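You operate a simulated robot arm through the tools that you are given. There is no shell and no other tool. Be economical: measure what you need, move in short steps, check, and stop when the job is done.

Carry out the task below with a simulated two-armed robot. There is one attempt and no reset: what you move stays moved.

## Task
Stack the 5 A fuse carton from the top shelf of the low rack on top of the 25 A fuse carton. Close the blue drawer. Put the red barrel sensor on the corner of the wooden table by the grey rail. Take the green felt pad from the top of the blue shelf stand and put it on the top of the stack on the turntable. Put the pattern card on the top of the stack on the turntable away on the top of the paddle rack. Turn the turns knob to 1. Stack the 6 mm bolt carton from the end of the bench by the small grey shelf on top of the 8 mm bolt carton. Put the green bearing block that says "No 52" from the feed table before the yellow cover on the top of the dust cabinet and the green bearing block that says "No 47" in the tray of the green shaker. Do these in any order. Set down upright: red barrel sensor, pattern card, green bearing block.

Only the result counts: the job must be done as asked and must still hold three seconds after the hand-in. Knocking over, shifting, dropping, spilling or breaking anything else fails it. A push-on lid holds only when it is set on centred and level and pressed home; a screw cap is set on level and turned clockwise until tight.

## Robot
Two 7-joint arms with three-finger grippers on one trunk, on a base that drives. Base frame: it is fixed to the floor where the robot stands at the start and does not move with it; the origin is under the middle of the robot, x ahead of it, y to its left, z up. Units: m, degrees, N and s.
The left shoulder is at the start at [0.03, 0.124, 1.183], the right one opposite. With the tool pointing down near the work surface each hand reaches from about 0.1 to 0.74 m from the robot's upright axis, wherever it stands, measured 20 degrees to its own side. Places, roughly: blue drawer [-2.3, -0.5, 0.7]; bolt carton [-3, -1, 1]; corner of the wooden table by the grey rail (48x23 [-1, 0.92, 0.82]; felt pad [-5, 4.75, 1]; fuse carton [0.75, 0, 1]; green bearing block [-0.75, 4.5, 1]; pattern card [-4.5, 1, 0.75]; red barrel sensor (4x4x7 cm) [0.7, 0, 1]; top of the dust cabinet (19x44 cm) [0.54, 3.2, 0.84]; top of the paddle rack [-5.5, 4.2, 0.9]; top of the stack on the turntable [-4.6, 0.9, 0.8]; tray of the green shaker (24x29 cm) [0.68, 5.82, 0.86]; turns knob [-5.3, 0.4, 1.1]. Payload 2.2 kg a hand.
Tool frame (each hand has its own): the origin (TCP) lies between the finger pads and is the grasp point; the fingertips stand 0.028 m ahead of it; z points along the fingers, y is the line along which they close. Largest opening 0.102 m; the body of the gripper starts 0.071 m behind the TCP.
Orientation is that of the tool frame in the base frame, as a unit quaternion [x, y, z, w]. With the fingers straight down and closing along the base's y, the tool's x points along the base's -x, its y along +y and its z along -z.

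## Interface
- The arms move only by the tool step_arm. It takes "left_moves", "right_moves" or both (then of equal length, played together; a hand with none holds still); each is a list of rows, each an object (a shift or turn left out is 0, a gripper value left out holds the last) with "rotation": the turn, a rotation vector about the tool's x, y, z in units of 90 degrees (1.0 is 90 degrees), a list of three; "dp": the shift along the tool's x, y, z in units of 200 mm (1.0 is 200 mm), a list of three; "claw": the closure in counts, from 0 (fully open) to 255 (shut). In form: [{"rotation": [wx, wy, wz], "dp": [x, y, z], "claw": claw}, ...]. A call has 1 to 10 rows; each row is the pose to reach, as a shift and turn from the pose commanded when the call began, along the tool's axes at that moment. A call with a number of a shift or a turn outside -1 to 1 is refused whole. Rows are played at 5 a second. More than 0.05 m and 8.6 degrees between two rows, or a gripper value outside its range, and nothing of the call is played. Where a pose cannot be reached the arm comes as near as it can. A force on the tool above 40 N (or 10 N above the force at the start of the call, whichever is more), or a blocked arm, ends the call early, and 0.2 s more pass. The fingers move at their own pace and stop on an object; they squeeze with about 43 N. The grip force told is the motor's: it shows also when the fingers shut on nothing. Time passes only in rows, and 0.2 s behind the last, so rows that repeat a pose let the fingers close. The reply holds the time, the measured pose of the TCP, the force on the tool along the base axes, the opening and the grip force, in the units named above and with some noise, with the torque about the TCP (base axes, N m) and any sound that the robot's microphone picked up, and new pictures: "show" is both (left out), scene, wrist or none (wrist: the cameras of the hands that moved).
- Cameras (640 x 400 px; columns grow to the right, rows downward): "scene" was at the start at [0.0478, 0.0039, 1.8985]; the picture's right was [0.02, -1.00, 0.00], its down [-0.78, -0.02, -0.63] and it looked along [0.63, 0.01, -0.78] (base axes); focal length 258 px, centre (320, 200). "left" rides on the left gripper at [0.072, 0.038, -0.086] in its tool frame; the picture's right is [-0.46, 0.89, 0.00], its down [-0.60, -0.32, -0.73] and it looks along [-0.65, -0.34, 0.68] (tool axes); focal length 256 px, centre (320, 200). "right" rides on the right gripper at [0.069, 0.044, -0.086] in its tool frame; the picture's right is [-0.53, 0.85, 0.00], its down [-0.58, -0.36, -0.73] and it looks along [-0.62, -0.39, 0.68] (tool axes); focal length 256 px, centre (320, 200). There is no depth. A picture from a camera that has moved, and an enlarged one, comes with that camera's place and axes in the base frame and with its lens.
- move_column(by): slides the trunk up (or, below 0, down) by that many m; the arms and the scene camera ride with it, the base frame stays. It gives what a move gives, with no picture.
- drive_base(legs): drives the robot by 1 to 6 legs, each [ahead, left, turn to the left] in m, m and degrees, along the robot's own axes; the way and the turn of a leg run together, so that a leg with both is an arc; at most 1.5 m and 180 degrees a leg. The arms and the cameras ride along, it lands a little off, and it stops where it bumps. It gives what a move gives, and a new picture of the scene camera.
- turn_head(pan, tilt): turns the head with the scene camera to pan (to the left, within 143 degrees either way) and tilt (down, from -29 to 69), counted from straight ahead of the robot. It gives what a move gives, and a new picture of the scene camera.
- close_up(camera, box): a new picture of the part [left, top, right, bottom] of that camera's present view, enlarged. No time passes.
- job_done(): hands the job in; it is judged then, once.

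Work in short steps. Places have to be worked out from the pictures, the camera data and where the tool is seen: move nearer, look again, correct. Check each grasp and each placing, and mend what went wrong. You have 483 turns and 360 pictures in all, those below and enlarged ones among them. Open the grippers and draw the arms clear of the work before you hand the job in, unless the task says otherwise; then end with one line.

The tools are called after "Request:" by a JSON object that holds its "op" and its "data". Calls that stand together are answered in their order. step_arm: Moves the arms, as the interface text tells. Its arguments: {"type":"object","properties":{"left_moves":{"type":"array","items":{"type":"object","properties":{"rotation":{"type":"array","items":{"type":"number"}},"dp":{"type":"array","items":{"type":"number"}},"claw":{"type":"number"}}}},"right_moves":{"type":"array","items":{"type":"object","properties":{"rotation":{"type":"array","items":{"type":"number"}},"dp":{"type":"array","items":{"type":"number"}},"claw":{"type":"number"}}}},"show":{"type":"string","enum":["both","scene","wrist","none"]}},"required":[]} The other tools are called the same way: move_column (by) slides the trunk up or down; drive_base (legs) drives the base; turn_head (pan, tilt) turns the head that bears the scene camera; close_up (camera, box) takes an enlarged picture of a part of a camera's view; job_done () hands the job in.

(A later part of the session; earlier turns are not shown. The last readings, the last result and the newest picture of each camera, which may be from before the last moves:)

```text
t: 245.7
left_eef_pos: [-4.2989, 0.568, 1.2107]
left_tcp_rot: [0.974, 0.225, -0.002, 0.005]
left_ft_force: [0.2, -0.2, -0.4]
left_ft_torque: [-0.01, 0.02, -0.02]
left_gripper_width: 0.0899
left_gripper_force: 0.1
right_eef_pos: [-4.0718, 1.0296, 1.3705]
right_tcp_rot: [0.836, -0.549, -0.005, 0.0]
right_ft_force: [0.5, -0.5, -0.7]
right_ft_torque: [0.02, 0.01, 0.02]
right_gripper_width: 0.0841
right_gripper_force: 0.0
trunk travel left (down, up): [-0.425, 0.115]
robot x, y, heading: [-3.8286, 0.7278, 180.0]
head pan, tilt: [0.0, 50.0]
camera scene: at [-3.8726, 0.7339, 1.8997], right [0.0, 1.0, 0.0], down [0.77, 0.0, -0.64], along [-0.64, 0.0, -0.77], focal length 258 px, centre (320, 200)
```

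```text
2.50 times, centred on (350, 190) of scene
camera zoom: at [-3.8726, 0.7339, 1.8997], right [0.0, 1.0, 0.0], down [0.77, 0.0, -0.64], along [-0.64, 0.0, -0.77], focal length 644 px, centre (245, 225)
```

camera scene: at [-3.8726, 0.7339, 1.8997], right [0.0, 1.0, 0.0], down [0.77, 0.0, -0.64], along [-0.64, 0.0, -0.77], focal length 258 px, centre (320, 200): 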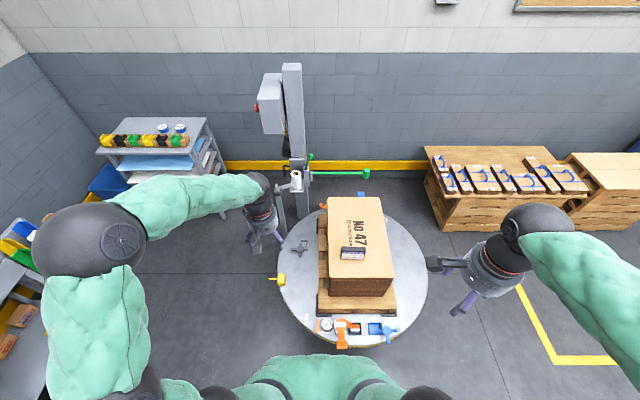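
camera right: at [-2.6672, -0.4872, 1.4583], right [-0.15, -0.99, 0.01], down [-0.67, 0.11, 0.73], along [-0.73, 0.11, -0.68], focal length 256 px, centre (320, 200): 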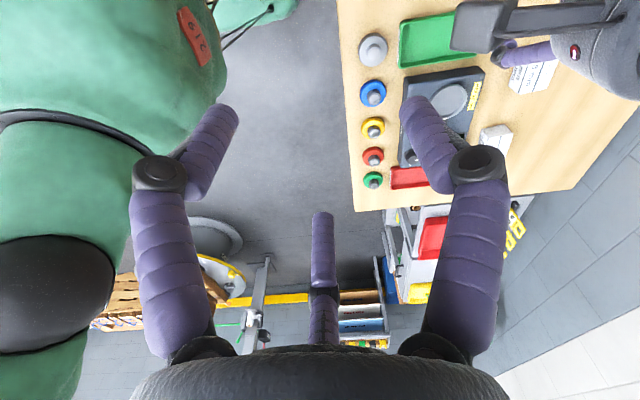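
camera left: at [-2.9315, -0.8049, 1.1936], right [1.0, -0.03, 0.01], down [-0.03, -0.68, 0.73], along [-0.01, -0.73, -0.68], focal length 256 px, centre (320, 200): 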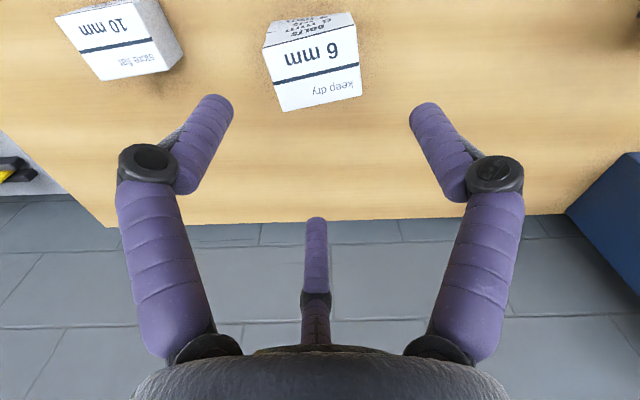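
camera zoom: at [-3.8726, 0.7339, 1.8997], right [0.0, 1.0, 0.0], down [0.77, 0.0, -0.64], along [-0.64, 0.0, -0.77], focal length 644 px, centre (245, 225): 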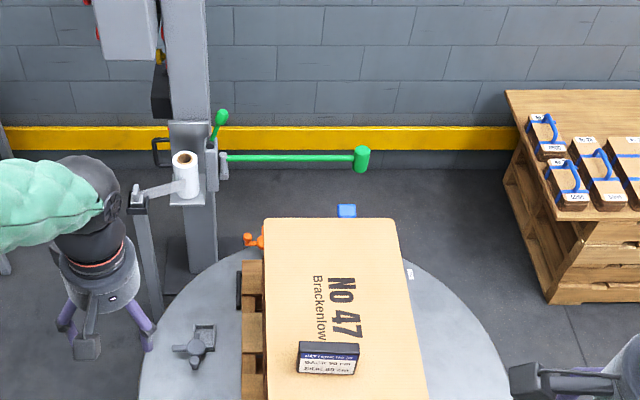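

Request:
{"op": "close_up", "data": {"camera": "scene", "box": [320, 230, 400, 280]}}

Request:
{"op": "close_up", "data": {"camera": "right", "box": [0, 0, 640, 400]}}

```text
8.00 times, centred on (360, 255) of scene
camera zoom: at [-3.8726, 0.7339, 1.8997], right [0.0, 1.0, 0.0], down [0.77, 0.0, -0.64], along [-0.64, 0.0, -0.77], focal length 2060 px, centre (0, -240)
```

zoom: 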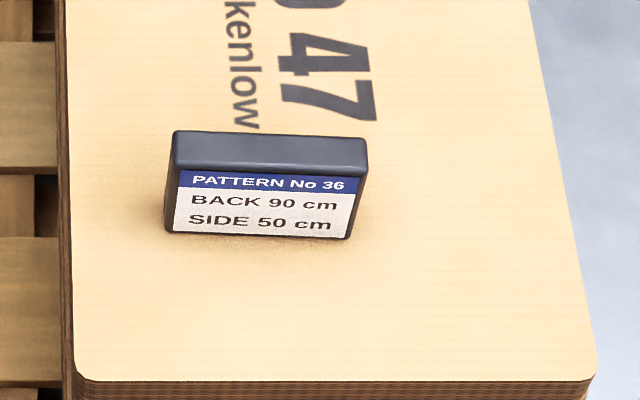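

```text
1.00 times, centred on (320, 200) of right (not enlarged: the box is as wide or as high as the picture)
camera zoom: at [-4.0851, 0.9476, 1.4563], right [-0.99, 0.15, 0.01], down [0.11, 0.67, 0.73], along [0.11, 0.73, -0.68], focal length 256 px, centre (320, 200)
```

zoom: 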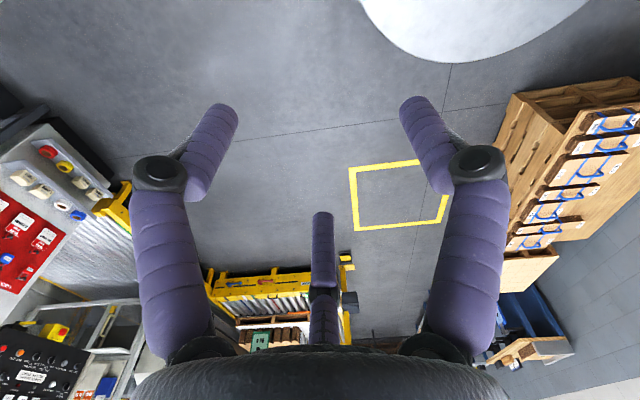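

The card is an upright plate about 105×26×60 mm, with its bottom front edge near x≈−4.43, y≈0.885. I'll bring the right hand over it, turning +36° so one finger faces its front.

Request:
{"op": "step_arm", "data": {"right_moves": [{"dp": [-0.01, 0.2, 0.1], "claw": 100}, {"dp": [-0.02, 0.4, 0.2]}, {"dp": [-0.03, 0.6, 0.3]}, {"dp": [-0.035, 0.8, 0.4]}, {"dp": [-0.04, 1.0, 0.5]}], "show": "none"}}

Request:
{"op": "step_arm", "data": {"right_moves": [{"dp": [-0.01, 0.2, 0.1], "rotation": [0, 0, -0.08]}, {"dp": [-0.02, 0.4, 0.2], "rotation": [0, 0, -0.16]}, {"dp": [-0.03, 0.6, 0.3], "rotation": [0, 0, -0.24]}, {"dp": [-0.035, 0.8, 0.4], "rotation": [0, 0, -0.32]}, {"dp": [-0.035, 1.0, 0.5], "rotation": [0, 0, -0.398]}], "show": "wrist"}}

Request:
{"op": "close_up", "data": {"camera": "scene", "box": [280, 180, 440, 280]}}

```text
t: 246.9
left_eef_pos: [-4.3012, 0.5691, 1.209]
left_tcp_rot: [0.975, 0.224, -0.001, 0.005]
left_ft_force: [0.0, 1.2, -0.1]
left_ft_torque: [-0.01, 0.01, 0.01]
left_gripper_width: 0.09
left_gripper_force: 0.0
right_eef_pos: [-4.265, 0.9605, 1.2702]
right_tcp_rot: [0.837, -0.548, -0.004, 0.0]
right_ft_force: [-0.1, -0.9, 0.1]
right_ft_torque: [0.02, -0.03, 0.0]
right_gripper_width: 0.0619
right_gripper_force: 0.1
trunk travel left (down, up): [-0.425, 0.115]
robot x, y, heading: [-3.8312, 0.7303, 179.9]
head pan, tilt: [0.0, 50.0]
```

```text
t: 248.1
left_eef_pos: [-4.3004, 0.568, 1.2087]
left_tcp_rot: [0.975, 0.224, -0.002, 0.005]
left_ft_force: [-0.6, -0.6, -0.5]
left_ft_torque: [0.03, -0.02, 0.02]
left_gripper_width: 0.09
left_gripper_force: 0.0
right_eef_pos: [-4.4519, 0.8862, 1.1738]
right_tcp_rot: [0.965, -0.264, -0.005, -0.001]
right_ft_force: [-1.2, -0.1, -0.1]
right_ft_torque: [0.01, 0.02, 0.01]
right_gripper_width: 0.0618
right_gripper_force: 0.1
trunk travel left (down, up): [-0.425, 0.115]
robot x, y, heading: [-3.8247, 0.7343, 180.0]
head pan, tilt: [0.0, 50.0]
camera right: at [-4.4132, 0.8117, 1.2584], right [-0.89, -0.46, 0.01], down [-0.3, 0.6, 0.74], along [-0.34, 0.65, -0.68], focal length 256 px, centre (320, 200)
```

right: 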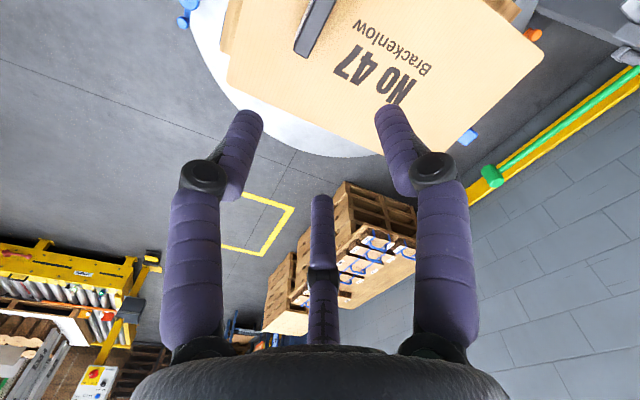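

```text
4.00 times, centred on (360, 230) of scene
camera zoom: at [-3.875, 0.7333, 1.8995], right [0.0, 1.0, 0.0], down [0.77, 0.0, -0.64], along [-0.64, 0.0, -0.77], focal length 1030 px, centre (160, 80)
```

zoom: 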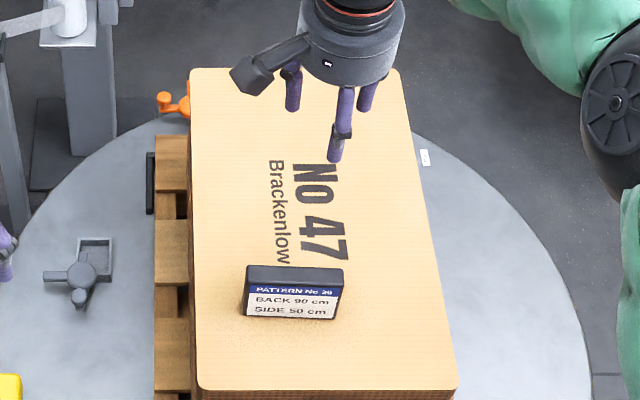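

I'll lower to z≈1.0 and look again for a precise fix.

Request:
{"op": "step_arm", "data": {"right_moves": [{"dp": [0, 0, 0.2]}, {"dp": [0, 0, 0.4]}, {"dp": [0, 0, 0.6]}, {"dp": [0, 0, 0.8]}, {"dp": [0, 0, 0.95]}], "show": "wrist"}}

Request:
{"op": "close_up", "data": {"camera": "scene", "box": [300, 190, 396, 280]}}

```text
t: 249.3
left_eef_pos: [-4.2985, 0.5686, 1.2103]
left_tcp_rot: [0.974, 0.225, -0.002, 0.005]
left_ft_force: [0.3, -0.3, -0.3]
left_ft_torque: [-0.02, 0.03, -0.02]
left_gripper_width: 0.09
left_gripper_force: 0.0
right_eef_pos: [-4.4501, 0.8876, 0.9801]
right_tcp_rot: [0.964, -0.265, -0.006, -0.001]
right_ft_force: [-1.0, 1.4, -0.1]
right_ft_torque: [0.01, -0.03, -0.02]
right_gripper_width: 0.0619
right_gripper_force: 0.1
trunk travel left (down, up): [-0.425, 0.115]
robot x, y, heading: [-3.8231, 0.7346, 179.9]
head pan, tilt: [0.0, 50.0]
camera right: at [-4.4128, 0.813, 1.0652], right [-0.89, -0.45, 0.01], down [-0.3, 0.6, 0.74], along [-0.34, 0.65, -0.68], focal length 256 px, centre (320, 200)
```

right: 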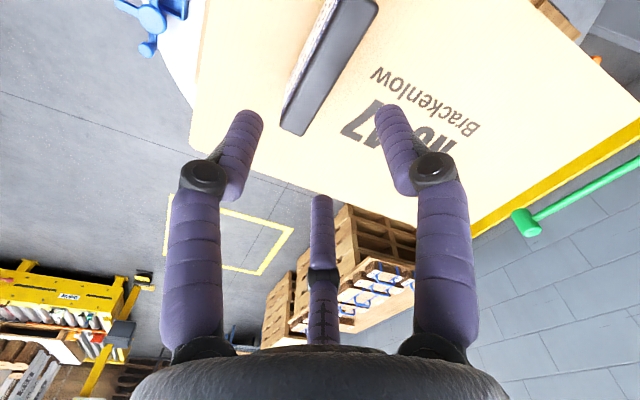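

```text
4.44 times, centred on (348, 235) of scene
camera zoom: at [-3.8732, 0.7342, 1.8996], right [0.0, 1.0, 0.0], down [0.77, 0.0, -0.64], along [-0.64, 0.0, -0.77], focal length 1144 px, centre (196, 44)
```

zoom: 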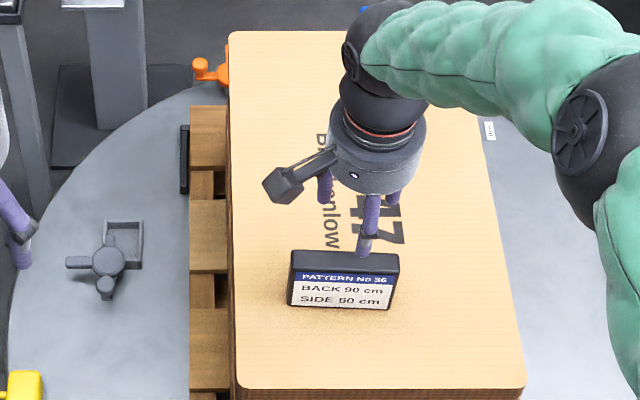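

The card's top lies along y 0.836–0.945 at x≈−4.455. I'll shift slightly and descend around it.

Request:
{"op": "step_arm", "data": {"right_moves": [{"dp": [-0.055, 0.02, 0]}, {"dp": [-0.055, 0.02, 0.2]}, {"dp": [-0.055, 0.02, 0.4]}, {"dp": [-0.055, 0.02, 0.55]}, {"dp": [-0.055, 0.02, 0.65]}], "show": "wrist"}}

Request:
{"op": "close_up", "data": {"camera": "scene", "box": [300, 190, 396, 280]}}

```text
t: 250.5
left_eef_pos: [-4.2989, 0.5681, 1.2096]
left_tcp_rot: [0.974, 0.225, -0.002, 0.006]
left_ft_force: [0.1, -0.2, -0.2]
left_ft_torque: [-0.02, -0.04, -0.01]
left_gripper_width: 0.0903
left_gripper_force: 0.0
right_eef_pos: [-4.4629, 0.8893, 0.8525]
right_tcp_rot: [0.964, -0.264, -0.005, 0.0]
right_ft_force: [-0.5, -0.4, 0.6]
right_ft_torque: [0.02, -0.07, 0.0]
right_gripper_width: 0.0621
right_gripper_force: 0.0
trunk travel left (down, up): [-0.425, 0.115]
robot x, y, heading: [-3.8276, 0.7326, 180.0]
head pan, tilt: [0.0, 50.0]
camera right: at [-4.4258, 0.814, 0.937], right [-0.89, -0.45, 0.01], down [-0.3, 0.6, 0.74], along [-0.34, 0.65, -0.68], focal length 256 px, centre (320, 200)
```

right: 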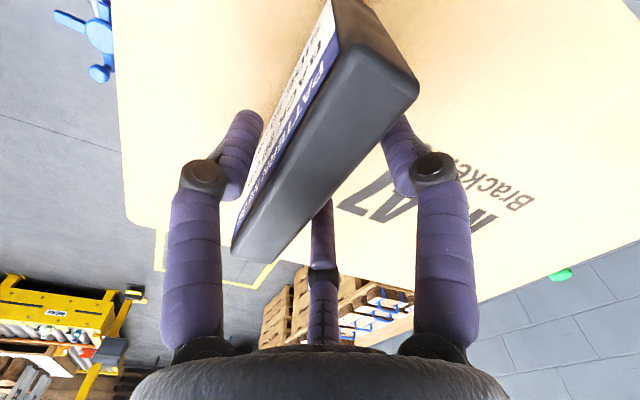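

```text
4.44 times, centred on (348, 235) of scene
camera zoom: at [-3.8736, 0.7339, 1.8996], right [0.0, 1.0, 0.0], down [0.77, 0.0, -0.64], along [-0.64, 0.0, -0.77], focal length 1144 px, centre (196, 44)
```

zoom: 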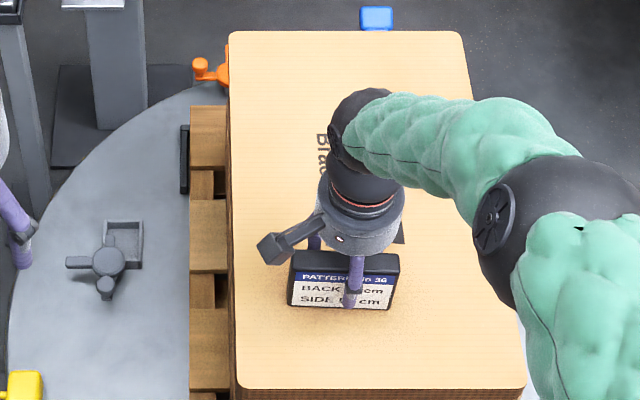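

The fingers straddle the card: one in front, two behind. I'll lower 1.5 cm and close.

Request:
{"op": "step_arm", "data": {"right_moves": [{"dp": [0, 0, 0.08]}, {"dp": [0, 0, 0.08], "claw": 255}, {"dp": [0, 0, 0.08], "claw": 255}, {"dp": [0, 0, 0.08], "claw": 255}, {"dp": [0, 0, 0.08], "claw": 255}], "show": "wrist"}}

Request:
{"op": "close_up", "data": {"camera": "scene", "box": [300, 190, 396, 280]}}

```text
t: 251.7
left_eef_pos: [-4.2993, 0.5688, 1.208]
left_tcp_rot: [0.974, 0.226, -0.002, 0.006]
left_ft_force: [0.0, 1.2, -0.4]
left_ft_torque: [0.0, 0.01, 0.03]
left_gripper_width: 0.0901
left_gripper_force: 0.1
right_eef_pos: [-4.4634, 0.8896, 0.8368]
right_tcp_rot: [0.964, -0.265, -0.005, -0.001]
right_ft_force: [0.9, 0.1, 0.2]
right_ft_torque: [-0.03, 0.01, -0.01]
right_gripper_width: 0.035
right_gripper_force: 42.7
trunk travel left (down, up): [-0.425, 0.115]
robot x, y, heading: [-3.824, 0.7316, 180.1]
head pan, tilt: [0.0, 50.0]
camera right: at [-4.4262, 0.8146, 0.922], right [-0.89, -0.45, 0.01], down [-0.3, 0.6, 0.74], along [-0.34, 0.65, -0.68], focal length 256 px, centre (320, 200)
```

right: 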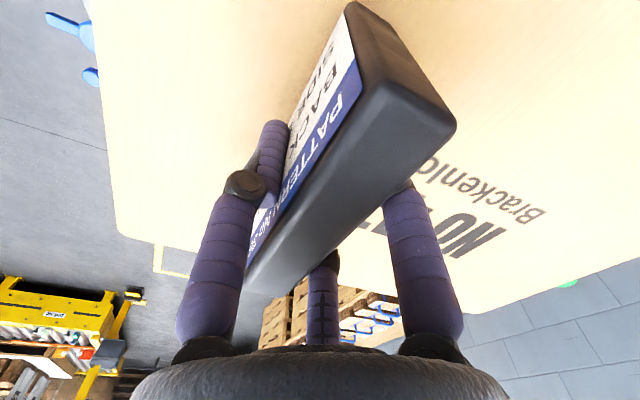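

```text
4.44 times, centred on (348, 235) of scene
camera zoom: at [-3.8732, 0.7339, 1.8996], right [0.0, 1.0, 0.0], down [0.77, 0.0, -0.64], along [-0.64, 0.0, -0.77], focal length 1144 px, centre (196, 44)
```

zoom: 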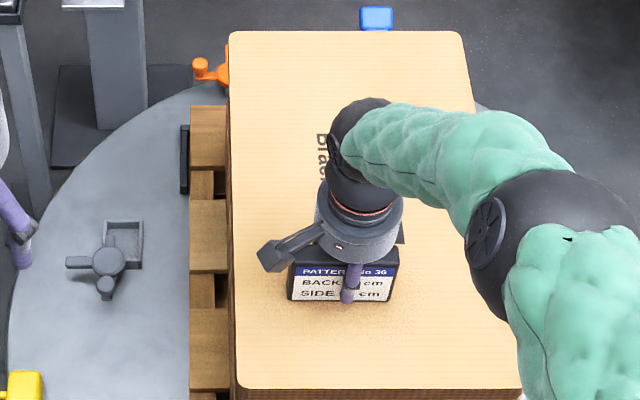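

The card is gripped at 0.035. I'll lift it and zoom at the wrapper post to find the turns knob.

Request:
{"op": "step_arm", "data": {"right_moves": [{"dp": [0, 0, -0.1], "claw": 255}, {"dp": [0, 0, -0.3]}, {"dp": [0, 0, -0.5]}, {"dp": [0, 0, -0.7]}, {"dp": [0, 0, -0.9]}, {"dp": [0.1, 0, -1.0]}, {"dp": [0.3, 0, -1.0]}, {"dp": [0.5, 0, -1.0]}, {"dp": [0.7, 0, -1.0]}, {"dp": [0.9, 0, -1.0]}], "show": "wrist"}}

Request:
{"op": "turn_head", "data": {"pan": 0, "tilt": 25}}

Request:
{"op": "close_up", "data": {"camera": "scene", "box": [220, 130, 400, 300]}}

```text
t: 253.9
left_eef_pos: [-4.2973, 0.5681, 1.2101]
left_tcp_rot: [0.974, 0.225, -0.003, 0.005]
left_ft_force: [0.5, -0.4, 0.0]
left_ft_torque: [-0.01, 0.04, -0.02]
left_gripper_width: 0.09
left_gripper_force: 0.1
right_eef_pos: [-4.3013, 0.7941, 1.0372]
right_tcp_rot: [0.964, -0.265, -0.006, -0.001]
right_ft_force: [-0.5, -0.1, -1.6]
right_ft_torque: [0.04, 0.04, 0.03]
right_gripper_width: 0.035
right_gripper_force: 43.1
trunk travel left (down, up): [-0.425, 0.115]
robot x, y, heading: [-3.8284, 0.7309, 179.5]
head pan, tilt: [0.0, 50.0]
camera right: at [-4.2641, 0.7194, 1.122], right [-0.89, -0.45, 0.01], down [-0.3, 0.6, 0.74], along [-0.34, 0.66, -0.68], focal length 256 px, centre (320, 200)
```

right: 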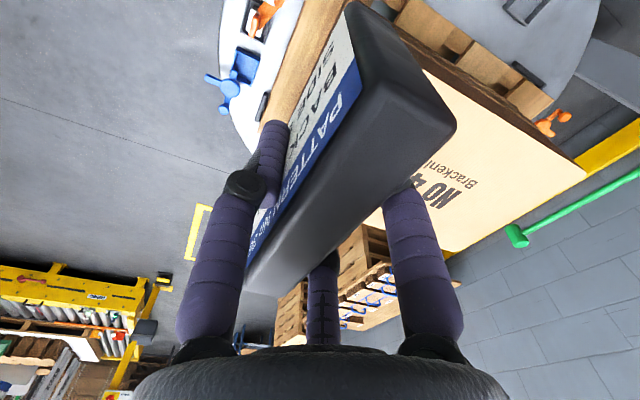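

```text
t: 254.8
left_eef_pos: [-4.2981, 0.5688, 1.2095]
left_tcp_rot: [0.974, 0.225, -0.002, 0.005]
left_ft_force: [0.6, -0.5, 0.1]
left_ft_torque: [-0.01, 0.01, -0.02]
left_gripper_width: 0.0899
left_gripper_force: 0.1
right_eef_pos: [-4.3015, 0.7957, 1.0355]
right_tcp_rot: [0.964, -0.265, -0.005, -0.001]
right_ft_force: [-0.3, -0.2, -0.9]
right_ft_torque: [0.02, 0.01, -0.03]
right_gripper_width: 0.0347
right_gripper_force: 42.6
trunk travel left (down, up): [-0.425, 0.115]
robot x, y, heading: [-3.8262, 0.7311, 179.8]
head pan, tilt: [0.0, 25.0]
camera scene: at [-3.8879, 0.7337, 1.937], right [0.0, 1.0, 0.0], down [0.42, 0.0, -0.91], along [-0.91, 0.0, -0.42], focal length 258 px, centre (320, 200)
```

scene: 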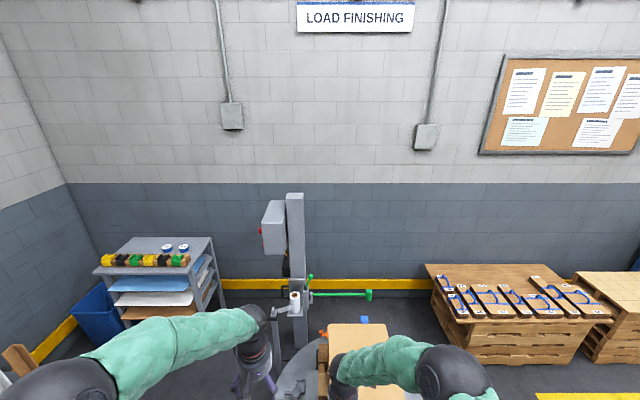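

```text
2.35 times, centred on (310, 215) of scene
camera zoom: at [-3.8879, 0.7337, 1.937], right [0.0, 1.0, 0.0], down [0.42, 0.0, -0.91], along [-0.91, 0.0, -0.42], focal length 606 px, centre (344, 165)
```

zoom: 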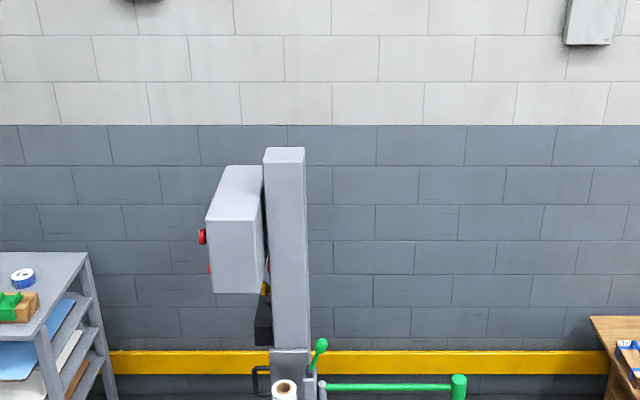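

The knob panel faces south in a tight spot, so I'll do it last with both hands free. First, the card goes to the paddle rack. I'll raise the right hand, turn north and drive.

Request:
{"op": "step_arm", "data": {"right_moves": [{"dp": [0, 0, -0.2]}, {"dp": [0, 0, -0.4]}, {"dp": [0, 0, -0.6]}, {"dp": [0, 0, -0.8]}], "show": "none"}}

Request:
{"op": "drive_base", "data": {"legs": [[0, 0, -90], [1.4, 0, 0], [0.4, 0.6, 0]]}}

Request:
{"op": "turn_head", "data": {"pan": 15, "tilt": 25}}

```text
t: 255.8
left_eef_pos: [-4.2978, 0.5689, 1.2108]
left_tcp_rot: [0.974, 0.226, -0.003, 0.007]
left_ft_force: [-0.2, 0.5, 0.4]
left_ft_torque: [0.0, -0.03, 0.0]
left_gripper_width: 0.0902
left_gripper_force: 0.0
right_eef_pos: [-4.3037, 0.7941, 1.1966]
right_tcp_rot: [0.964, -0.264, -0.005, -0.001]
right_ft_force: [0.0, -0.9, -1.6]
right_ft_torque: [0.01, 0.02, -0.01]
right_gripper_width: 0.0346
right_gripper_force: 43.4
trunk travel left (down, up): [-0.425, 0.115]
robot x, y, heading: [-3.8203, 0.7322, 180.0]
head pan, tilt: [0.0, 25.0]
```

```text
t: 270.0
left_eef_pos: [-4.524, 2.9975, 1.2089]
left_tcp_rot: [0.84, -0.542, -0.006, 0.002]
left_ft_force: [0.3, 0.6, -0.5]
left_ft_torque: [-0.02, -0.01, 0.0]
left_gripper_width: 0.0899
left_gripper_force: 0.1
right_eef_pos: [-4.2978, 2.9967, 1.1967]
right_tcp_rot: [-0.483, 0.876, 0.002, 0.005]
right_ft_force: [0.4, -0.3, -1.7]
right_ft_torque: [-0.02, 0.02, -0.02]
right_gripper_width: 0.0347
right_gripper_force: 43.0
trunk travel left (down, up): [-0.425, 0.115]
robot x, y, heading: [-4.3745, 2.5206, 88.4]
head pan, tilt: [0.0, 25.0]
camera scene: at [-4.3721, 2.586, 1.9371], right [1.0, -0.03, 0.0], down [-0.01, -0.42, -0.91], along [0.03, 0.91, -0.42], focal length 258 px, centre (320, 200)
```

scene: 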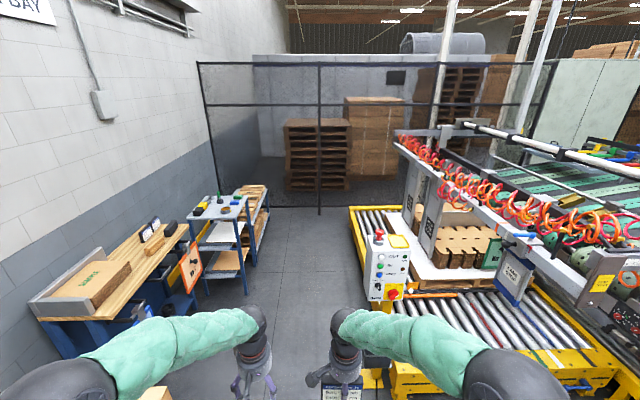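

```text
t: 270.8
left_eef_pos: [-4.5247, 2.9984, 1.2094]
left_tcp_rot: [0.84, -0.543, -0.006, 0.003]
left_ft_force: [-0.2, -0.3, -0.3]
left_ft_torque: [-0.03, 0.0, 0.01]
left_gripper_width: 0.0903
left_gripper_force: 0.0
right_eef_pos: [-4.2973, 2.9973, 1.1956]
right_tcp_rot: [-0.482, 0.876, 0.002, 0.004]
right_ft_force: [0.5, -0.1, -1.9]
right_ft_torque: [0.03, 0.02, 0.01]
right_gripper_width: 0.0346
right_gripper_force: 43.0
trunk travel left (down, up): [-0.425, 0.115]
robot x, y, heading: [-4.3755, 2.5239, 88.5]
head pan, tilt: [15.0, 25.0]
camera scene: at [-4.3954, 2.5832, 1.9371], right [0.97, 0.23, 0.0], down [0.1, -0.41, -0.91], along [-0.21, 0.88, -0.42], focal length 258 px, centre (320, 200)
```

scene: 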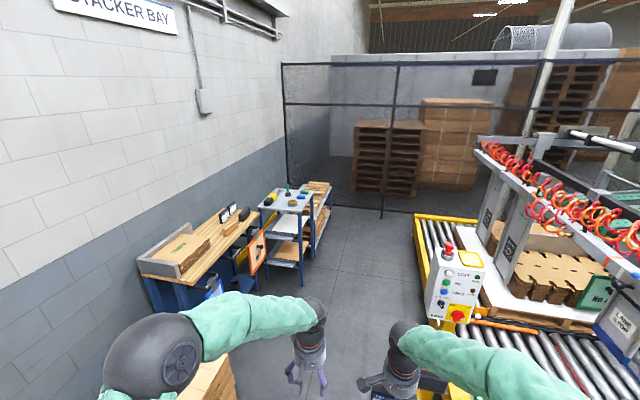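

Request:
{"op": "close_up", "data": {"camera": "scene", "box": [130, 160, 350, 310]}}

```text
2.67 times, centred on (240, 235) of scene
camera zoom: at [-4.3954, 2.5832, 1.9371], right [0.97, 0.23, 0.0], down [0.1, -0.41, -0.91], along [-0.21, 0.88, -0.42], focal length 687 px, centre (533, 107)
```

zoom: 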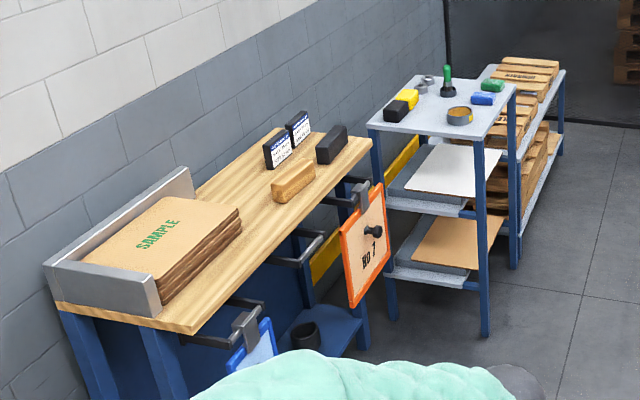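

The wooden bench with hanging paddles is the paddle rack; other pattern cards already stand on it. Behind it is the blue stand with the green pad. I'll drive up and turn to face the rack.

Request:
{"op": "drive_base", "data": {"legs": [[0.7, 0.15, 0], [0.7, 0, 0], [0, 0, 91]]}}

Request:
{"op": "turn_head", "data": {"pan": 0, "tilt": 40}}

```text
t: 282.0
left_eef_pos: [-4.9331, 3.7783, 1.2102]
left_tcp_rot: [0.978, 0.209, -0.003, 0.006]
left_ft_force: [-0.5, 0.2, 0.6]
left_ft_torque: [0.02, 0.02, -0.01]
left_gripper_width: 0.09
left_gripper_force: 0.1
right_eef_pos: [-4.9334, 4.0032, 1.1963]
right_tcp_rot: [0.96, -0.28, -0.005, -0.002]
right_ft_force: [-0.4, 0.2, -0.7]
right_ft_torque: [0.02, 0.04, 0.03]
right_gripper_width: 0.0348
right_gripper_force: 43.0
trunk travel left (down, up): [-0.425, 0.115]
robot x, y, heading: [-4.4578, 3.9263, 178.5]
head pan, tilt: [15.0, 25.0]
camera scene: at [-4.516, 3.9063, 1.9371], right [-0.23, 0.97, 0.0], down [0.41, 0.1, -0.91], along [-0.88, -0.21, -0.42], focal length 258 px, centre (320, 200)
```

scene: 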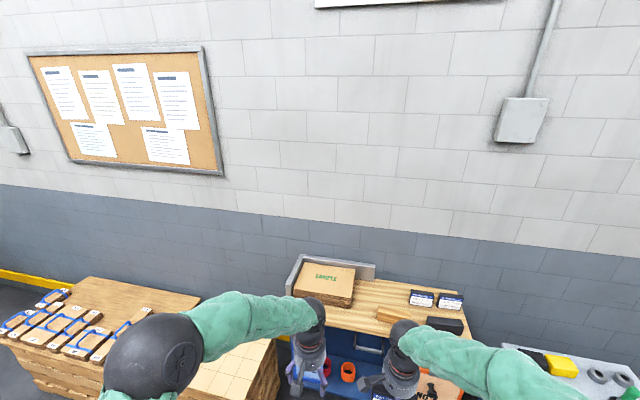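

```text
t: 282.8
left_eef_pos: [-4.9343, 3.7781, 1.2103]
left_tcp_rot: [0.978, 0.209, -0.002, 0.006]
left_ft_force: [-0.2, -0.6, 0.6]
left_ft_torque: [-0.02, 0.02, -0.03]
left_gripper_width: 0.0898
left_gripper_force: 0.1
right_eef_pos: [-4.9317, 4.0052, 1.1966]
right_tcp_rot: [0.96, -0.279, -0.005, -0.001]
right_ft_force: [-0.3, -0.4, -1.9]
right_ft_torque: [0.02, -0.01, -0.01]
right_gripper_width: 0.035
right_gripper_force: 42.8
trunk travel left (down, up): [-0.425, 0.115]
robot x, y, heading: [-4.4605, 3.9222, 178.2]
head pan, tilt: [0.0, 40.0]
camera scene: at [-4.5113, 3.93, 1.9138], right [0.03, 1.0, 0.0], down [0.64, -0.02, -0.77], along [-0.77, 0.02, -0.64], focal length 258 px, centre (320, 200)
```

scene: 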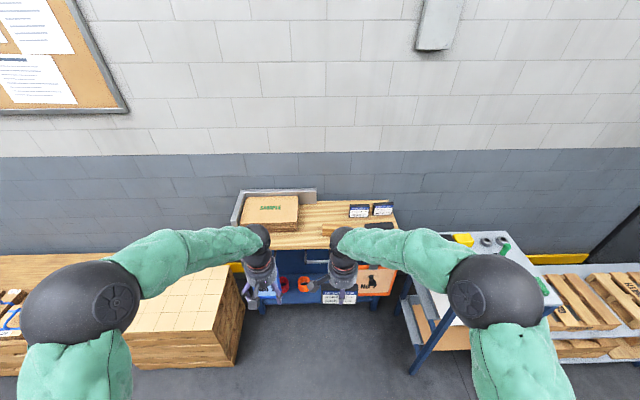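

Request:
{"op": "close_up", "data": {"camera": "scene", "box": [220, 170, 420, 300]}}

```text
3.08 times, centred on (320, 235) of scene
camera zoom: at [-4.5113, 3.93, 1.9138], right [0.03, 1.0, 0.0], down [0.64, -0.02, -0.77], along [-0.77, 0.02, -0.64], focal length 792 px, centre (320, 92)
```

zoom: 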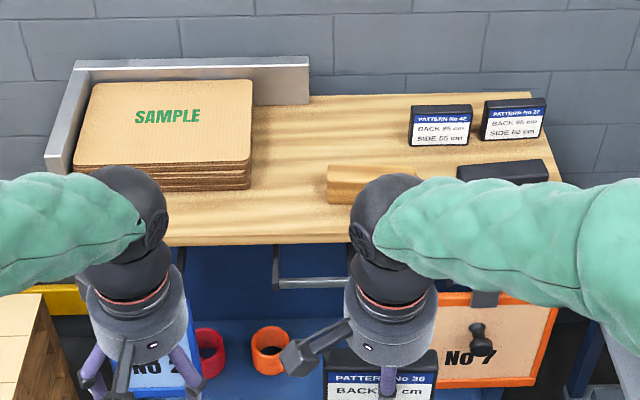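

There's free space left of the standing cards, about (−5.565, 3.975). I'll drive closer.

Request:
{"op": "drive_base", "data": {"legs": [[0.44, 0.1, 1.5]]}}

Request:
{"op": "close_up", "data": {"camera": "scene", "box": [240, 170, 480, 330]}}

```text
t: 285.4
left_eef_pos: [-5.3585, 3.6738, 1.2093]
left_tcp_rot: [0.975, 0.224, -0.001, 0.006]
left_ft_force: [-0.5, 0.0, 0.4]
left_ft_torque: [-0.01, -0.04, 0.02]
left_gripper_width: 0.0898
left_gripper_force: 0.1
right_eef_pos: [-5.3632, 3.8994, 1.1957]
right_tcp_rot: [0.964, -0.266, -0.005, -0.001]
right_ft_force: [0.3, -0.7, -0.9]
right_ft_torque: [0.0, 0.0, 0.02]
right_gripper_width: 0.0349
right_gripper_force: 43.2
trunk travel left (down, up): [-0.425, 0.115]
robot x, y, heading: [-4.8893, 3.8373, 179.7]
head pan, tilt: [0.0, 40.0]
camera scene: at [-4.9399, 3.8369, 1.9138], right [0.0, 1.0, 0.0], down [0.64, 0.0, -0.77], along [-0.77, 0.0, -0.64], focal length 258 px, centre (320, 200)
```

scene: 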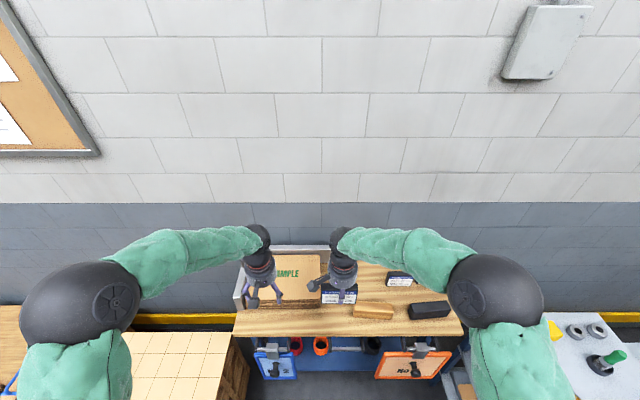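

```text
2.50 times, centred on (360, 250) of scene
camera zoom: at [-4.9399, 3.8369, 1.9138], right [0.0, 1.0, 0.0], down [0.64, 0.0, -0.77], along [-0.77, 0.0, -0.64], focal length 644 px, centre (220, 75)
```

zoom: 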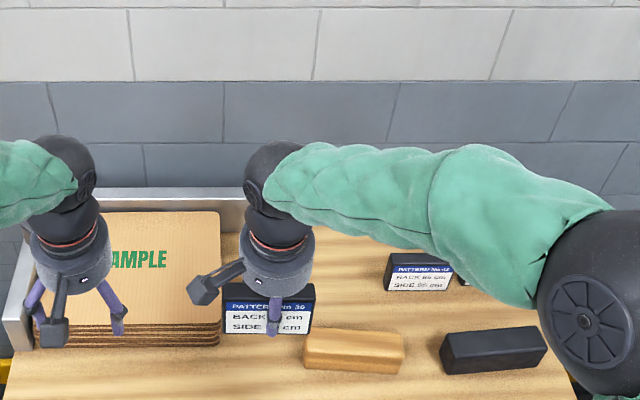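

Target confirmed at (−5.565, 3.985). I'll move the card over it and descend to about z 1.0.

Request:
{"op": "step_arm", "data": {"right_moves": [{"dp": [-0.2, 0.03, 0]}, {"dp": [-0.4, 0.06, 0]}, {"dp": [-0.6, 0.09, 0]}, {"dp": [-0.8, 0.12, 0]}, {"dp": [-0.95, 0.14, 0]}], "show": "none"}}

Request:
{"op": "step_arm", "data": {"right_moves": [{"dp": [-0.155, 0.02, 0.1]}, {"dp": [-0.155, 0.02, 0.3]}, {"dp": [-0.155, 0.02, 0.5]}, {"dp": [-0.155, 0.02, 0.7]}, {"dp": [-0.155, 0.02, 0.85]}], "show": "wrist"}}

Request:
{"op": "turn_head", "data": {"pan": 0, "tilt": 50}}

Request:
{"op": "close_up", "data": {"camera": "scene", "box": [260, 170, 460, 300]}}

```text
t: 286.6
left_eef_pos: [-5.3584, 3.6737, 1.2102]
left_tcp_rot: [0.975, 0.223, -0.002, 0.006]
left_ft_force: [-0.2, 0.1, 0.4]
left_ft_torque: [0.01, 0.01, 0.0]
left_gripper_width: 0.0901
left_gripper_force: 0.1
right_eef_pos: [-5.5392, 3.9742, 1.1983]
right_tcp_rot: [0.964, -0.267, -0.004, -0.002]
right_ft_force: [-0.4, 0.1, -1.2]
right_ft_torque: [0.01, 0.0, 0.05]
right_gripper_width: 0.0348
right_gripper_force: 43.0
trunk travel left (down, up): [-0.425, 0.115]
robot x, y, heading: [-4.8848, 3.8359, 179.7]
head pan, tilt: [0.0, 40.0]
```

```text
t: 287.8
left_eef_pos: [-5.358, 3.6728, 1.2097]
left_tcp_rot: [0.975, 0.224, -0.002, 0.006]
left_ft_force: [-0.6, -0.9, 0.6]
left_ft_torque: [0.0, -0.02, -0.01]
left_gripper_width: 0.0898
left_gripper_force: 0.1
right_eef_pos: [-5.5739, 3.984, 1.028]
right_tcp_rot: [0.964, -0.266, -0.004, -0.001]
right_ft_force: [-0.3, -0.4, -0.6]
right_ft_torque: [0.0, 0.0, 0.0]
right_gripper_width: 0.0348
right_gripper_force: 42.7
trunk travel left (down, up): [-0.425, 0.115]
robot x, y, heading: [-4.8846, 3.8341, 179.8]
head pan, tilt: [0.0, 40.0]
camera right: at [-5.5368, 3.9092, 1.1131], right [-0.89, -0.45, 0.01], down [-0.3, 0.61, 0.74], along [-0.34, 0.66, -0.68], focal length 256 px, centre (320, 200)
```

right: 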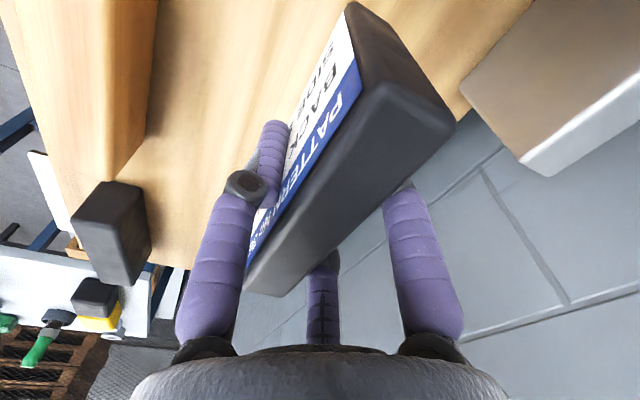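

```text
t: 288.5
left_eef_pos: [-5.3567, 3.6733, 1.2097]
left_tcp_rot: [0.975, 0.223, -0.001, 0.006]
left_ft_force: [0.1, 0.4, -0.3]
left_ft_torque: [0.02, 0.02, 0.01]
left_gripper_width: 0.0902
left_gripper_force: 0.0
right_eef_pos: [-5.573, 3.9835, 1.0281]
right_tcp_rot: [0.964, -0.266, -0.005, -0.001]
right_ft_force: [0.0, -0.3, -1.0]
right_ft_torque: [0.01, -0.04, 0.01]
right_gripper_width: 0.0345
right_gripper_force: 43.2
trunk travel left (down, up): [-0.425, 0.115]
robot x, y, heading: [-4.8854, 3.8319, 179.8]
head pan, tilt: [0.0, 50.0]
camera scene: at [-4.9316, 3.8371, 1.8997], right [0.0, 1.0, 0.0], down [0.77, 0.0, -0.64], along [-0.64, 0.0, -0.77], focal length 258 px, centre (320, 200)
```

scene: 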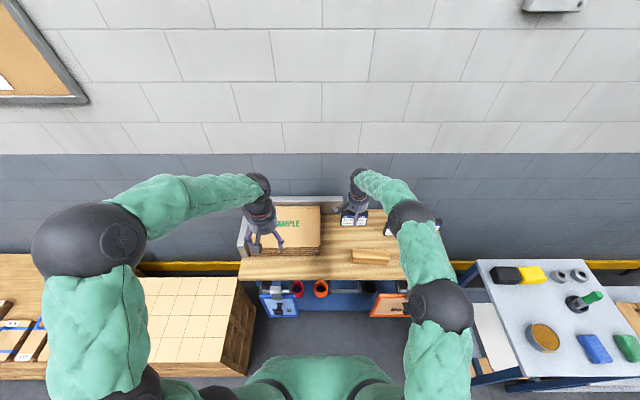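

```text
3.08 times, centred on (360, 235) of scene
camera zoom: at [-4.9316, 3.8371, 1.8997], right [0.0, 1.0, 0.0], down [0.77, 0.0, -0.64], along [-0.64, 0.0, -0.77], focal length 792 px, centre (197, 92)
```

zoom: 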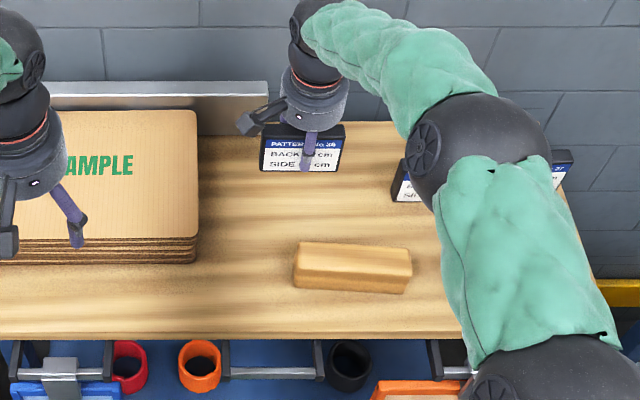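

The position looks good. I'll lower slowly to contact.

Request:
{"op": "step_arm", "data": {"right_moves": [{"dp": [0, 0, 0.12]}, {"dp": [0, 0, 0.2]}, {"dp": [0, 0, 0.24]}, {"dp": [0, 0, 0.28]}, {"dp": [0, 0, 0.31]}, {"dp": [0, 0, 0.34]}, {"dp": [0, 0, 0.37]}, {"dp": [0, 0, 0.4]}], "show": "none"}}

```text
t: 290.3
left_eef_pos: [-5.3588, 3.6729, 1.21]
left_tcp_rot: [0.975, 0.223, -0.002, 0.005]
left_ft_force: [0.4, -0.3, -0.4]
left_ft_torque: [0.01, -0.01, 0.02]
left_gripper_width: 0.0901
left_gripper_force: 0.1
right_eef_pos: [-5.5728, 3.9842, 0.9479]
right_tcp_rot: [0.964, -0.266, -0.005, -0.001]
right_ft_force: [0.1, 0.9, -1.6]
right_ft_torque: [0.0, 0.03, -0.03]
right_gripper_width: 0.0347
right_gripper_force: 43.0
trunk travel left (down, up): [-0.425, 0.115]
robot x, y, heading: [-4.8829, 3.8329, 180.0]
head pan, tilt: [0.0, 50.0]
```

Request:
{"op": "step_arm", "data": {"right_moves": [{"dp": [0, 0, 0.03]}, {"dp": [0, 0, 0.06]}, {"dp": [0, 0, 0.09]}, {"dp": [0, 0, 0.12]}, {"dp": [0, 0, 0.15]}, {"dp": [0, 0, 0.18]}], "show": "wrist"}}

Request:
{"op": "close_up", "data": {"camera": "scene", "box": [260, 170, 460, 300]}}

```text
t: 290.9
left_eef_pos: [-5.357, 3.6732, 1.2097]
left_tcp_rot: [0.975, 0.223, -0.002, 0.006]
left_ft_force: [0.3, -0.5, 0.4]
left_ft_torque: [-0.05, -0.03, 0.03]
left_gripper_width: 0.0901
left_gripper_force: 0.1
right_eef_pos: [-5.5772, 3.9861, 0.9474]
right_tcp_rot: [0.963, -0.268, -0.011, 0.001]
right_ft_force: [8.3, -2.4, 22.5]
right_ft_torque: [-0.21, -0.85, -0.01]
right_gripper_width: 0.0347
right_gripper_force: 43.5
trunk travel left (down, up): [-0.425, 0.115]
robot x, y, heading: [-4.8855, 3.8334, 179.8]
head pan, tilt: [0.0, 50.0]
stopped in row 2 (right hand): the force on the tool passed its limit at 47 N (the readings are from after the stop); the commanded pose is now the measured one
camera right: at [-5.5398, 3.911, 1.0328], right [-0.89, -0.45, 0.02], down [-0.29, 0.61, 0.74], along [-0.34, 0.66, -0.67], focal length 256 px, centre (320, 200)
```

right: 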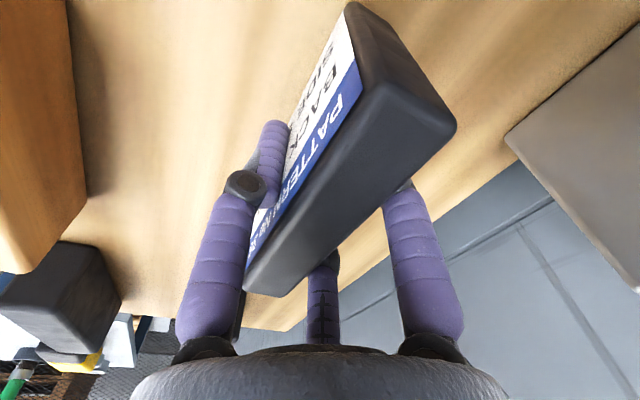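

```text
3.08 times, centred on (360, 235) of scene
camera zoom: at [-4.9306, 3.8368, 1.8997], right [0.0, 1.0, 0.0], down [0.77, 0.0, -0.64], along [-0.64, 0.0, -0.77], focal length 792 px, centre (197, 92)
```

zoom: 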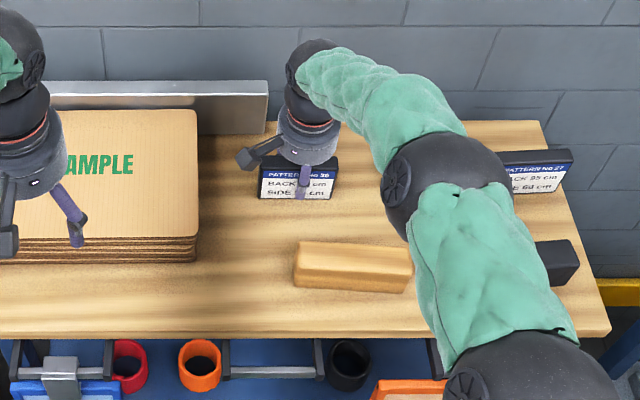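

It's seated. I'll ease up, open slightly and lift straight out.

Request:
{"op": "step_arm", "data": {"right_moves": [{"dp": [0, 0, -0.005]}, {"dp": [0, 0, -0.005], "claw": 130}, {"dp": [0, 0, -0.005], "claw": 115}, {"dp": [0, 0, -0.15]}, {"dp": [0, 0, -0.35]}, {"dp": [0, 0, -0.55]}, {"dp": [0, 0, -0.75]}, {"dp": [0, 0, -0.95]}], "show": "wrist"}}

Request:
{"op": "close_up", "data": {"camera": "scene", "box": [260, 170, 460, 300]}}

```text
t: 292.7
left_eef_pos: [-5.3579, 3.6736, 1.211]
left_tcp_rot: [0.975, 0.223, -0.003, 0.006]
left_ft_force: [0.1, 0.3, -0.2]
left_ft_torque: [0.01, 0.03, -0.01]
left_gripper_width: 0.0901
left_gripper_force: 0.1
right_eef_pos: [-5.5679, 3.9845, 1.1323]
right_tcp_rot: [0.964, -0.267, -0.01, -0.001]
right_ft_force: [1.1, -0.6, -1.5]
right_ft_torque: [0.0, -0.01, 0.03]
right_gripper_width: 0.056
right_gripper_force: 0.1
trunk travel left (down, up): [-0.425, 0.115]
robot x, y, heading: [-4.8863, 3.8346, 179.6]
head pan, tilt: [0.0, 50.0]
camera right: at [-5.5298, 3.9093, 1.2179], right [-0.89, -0.45, 0.01], down [-0.29, 0.61, 0.74], along [-0.34, 0.66, -0.67], focal length 256 px, centre (320, 200)
```

right: 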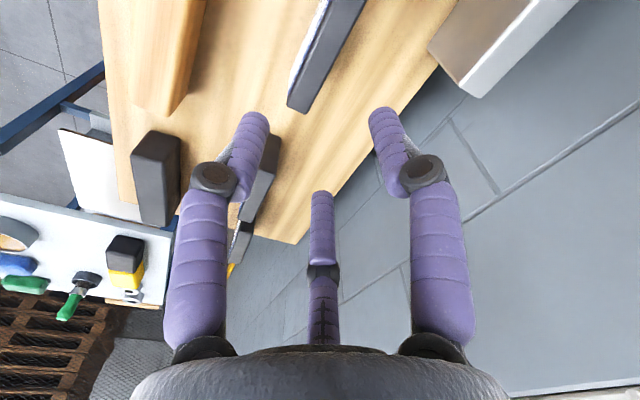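

```text
3.08 times, centred on (360, 235) of scene
camera zoom: at [-4.9299, 3.837, 1.8996], right [0.0, 1.0, 0.0], down [0.77, 0.0, -0.64], along [-0.64, 0.0, -0.77], focal length 792 px, centre (197, 92)
```

zoom: 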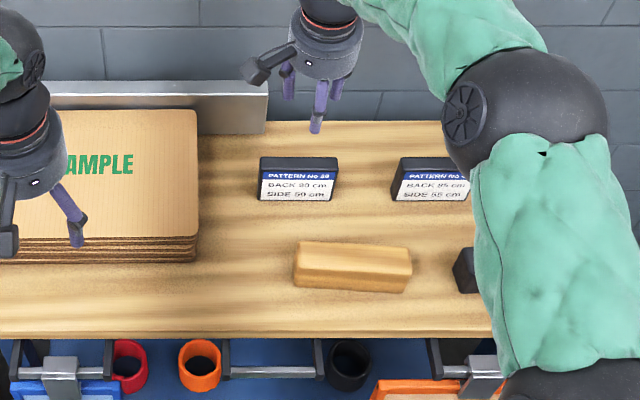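

The card stands upright on the rack. Now for the green felt pad on the blue stand at about (−5.09, 4.78). I'll retract, back off and strafe right.

Request:
{"op": "step_arm", "data": {"right_moves": [{"dp": [0, 0, -0.2]}, {"dp": [0, 0, -0.4]}, {"dp": [0.18, -0.1, -0.5]}, {"dp": [0.36, -0.2, -0.5]}, {"dp": [0.54, -0.3, -0.5]}, {"dp": [0.72, -0.4, -0.5]}, {"dp": [0.86, -0.5, -0.5]}], "show": "none"}}

Request:
{"op": "drive_base", "data": {"legs": [[-0.36, 0, 0], [0, -0.82, 0]]}}

Request:
{"op": "close_up", "data": {"camera": "scene", "box": [240, 180, 480, 330]}}

```text
t: 294.3
left_eef_pos: [-5.3555, 3.6721, 1.2105]
left_tcp_rot: [0.975, 0.223, -0.003, 0.006]
left_ft_force: [0.6, 1.0, -0.3]
left_ft_torque: [0.0, 0.03, -0.01]
left_gripper_width: 0.09
left_gripper_force: 0.0
right_eef_pos: [-5.3693, 3.9789, 1.2285]
right_tcp_rot: [0.964, -0.267, -0.009, 0.0]
right_ft_force: [0.8, 1.2, -0.3]
right_ft_torque: [0.01, 0.0, 0.02]
right_gripper_width: 0.0561
right_gripper_force: 0.0
trunk travel left (down, up): [-0.425, 0.115]
robot x, y, heading: [-4.8821, 3.8339, 180.0]
head pan, tilt: [0.0, 50.0]
```

```text
t: 300.6
left_eef_pos: [-4.9839, 4.4954, 1.2095]
left_tcp_rot: [0.976, 0.216, -0.003, 0.006]
left_ft_force: [-0.1, 0.0, -0.4]
left_ft_torque: [0.01, -0.02, 0.01]
left_gripper_width: 0.0902
left_gripper_force: 0.1
right_eef_pos: [-4.9931, 4.8019, 1.2288]
right_tcp_rot: [0.962, -0.273, -0.008, 0.001]
right_ft_force: [0.5, 0.9, -0.5]
right_ft_torque: [0.04, -0.03, 0.0]
right_gripper_width: 0.056
right_gripper_force: 0.1
trunk travel left (down, up): [-0.425, 0.115]
robot x, y, heading: [-4.5088, 4.6528, 179.0]
head pan, tilt: [0.0, 50.0]
camera scene: at [-4.5556, 4.6531, 1.8996], right [0.02, 1.0, 0.0], down [0.77, -0.01, -0.64], along [-0.64, 0.01, -0.77], focal length 258 px, centre (320, 200)
```

scene: 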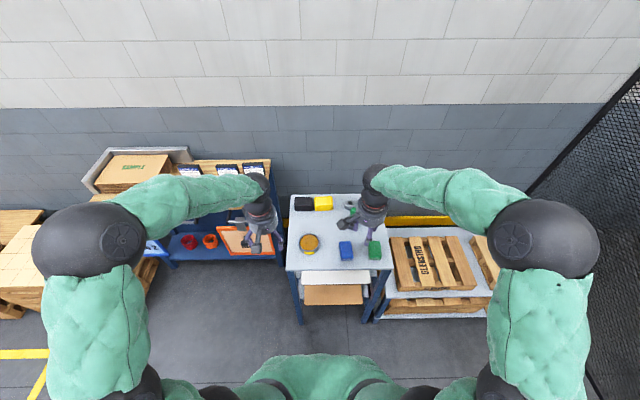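

```text
2.67 times, centred on (360, 255) of scene
camera zoom: at [-4.5556, 4.6531, 1.8996], right [0.02, 1.0, 0.0], down [0.77, -0.01, -0.64], along [-0.64, 0.01, -0.77], focal length 687 px, centre (213, 53)
```

zoom: 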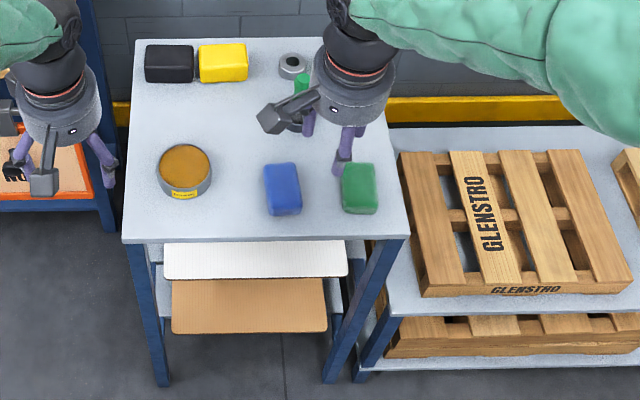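

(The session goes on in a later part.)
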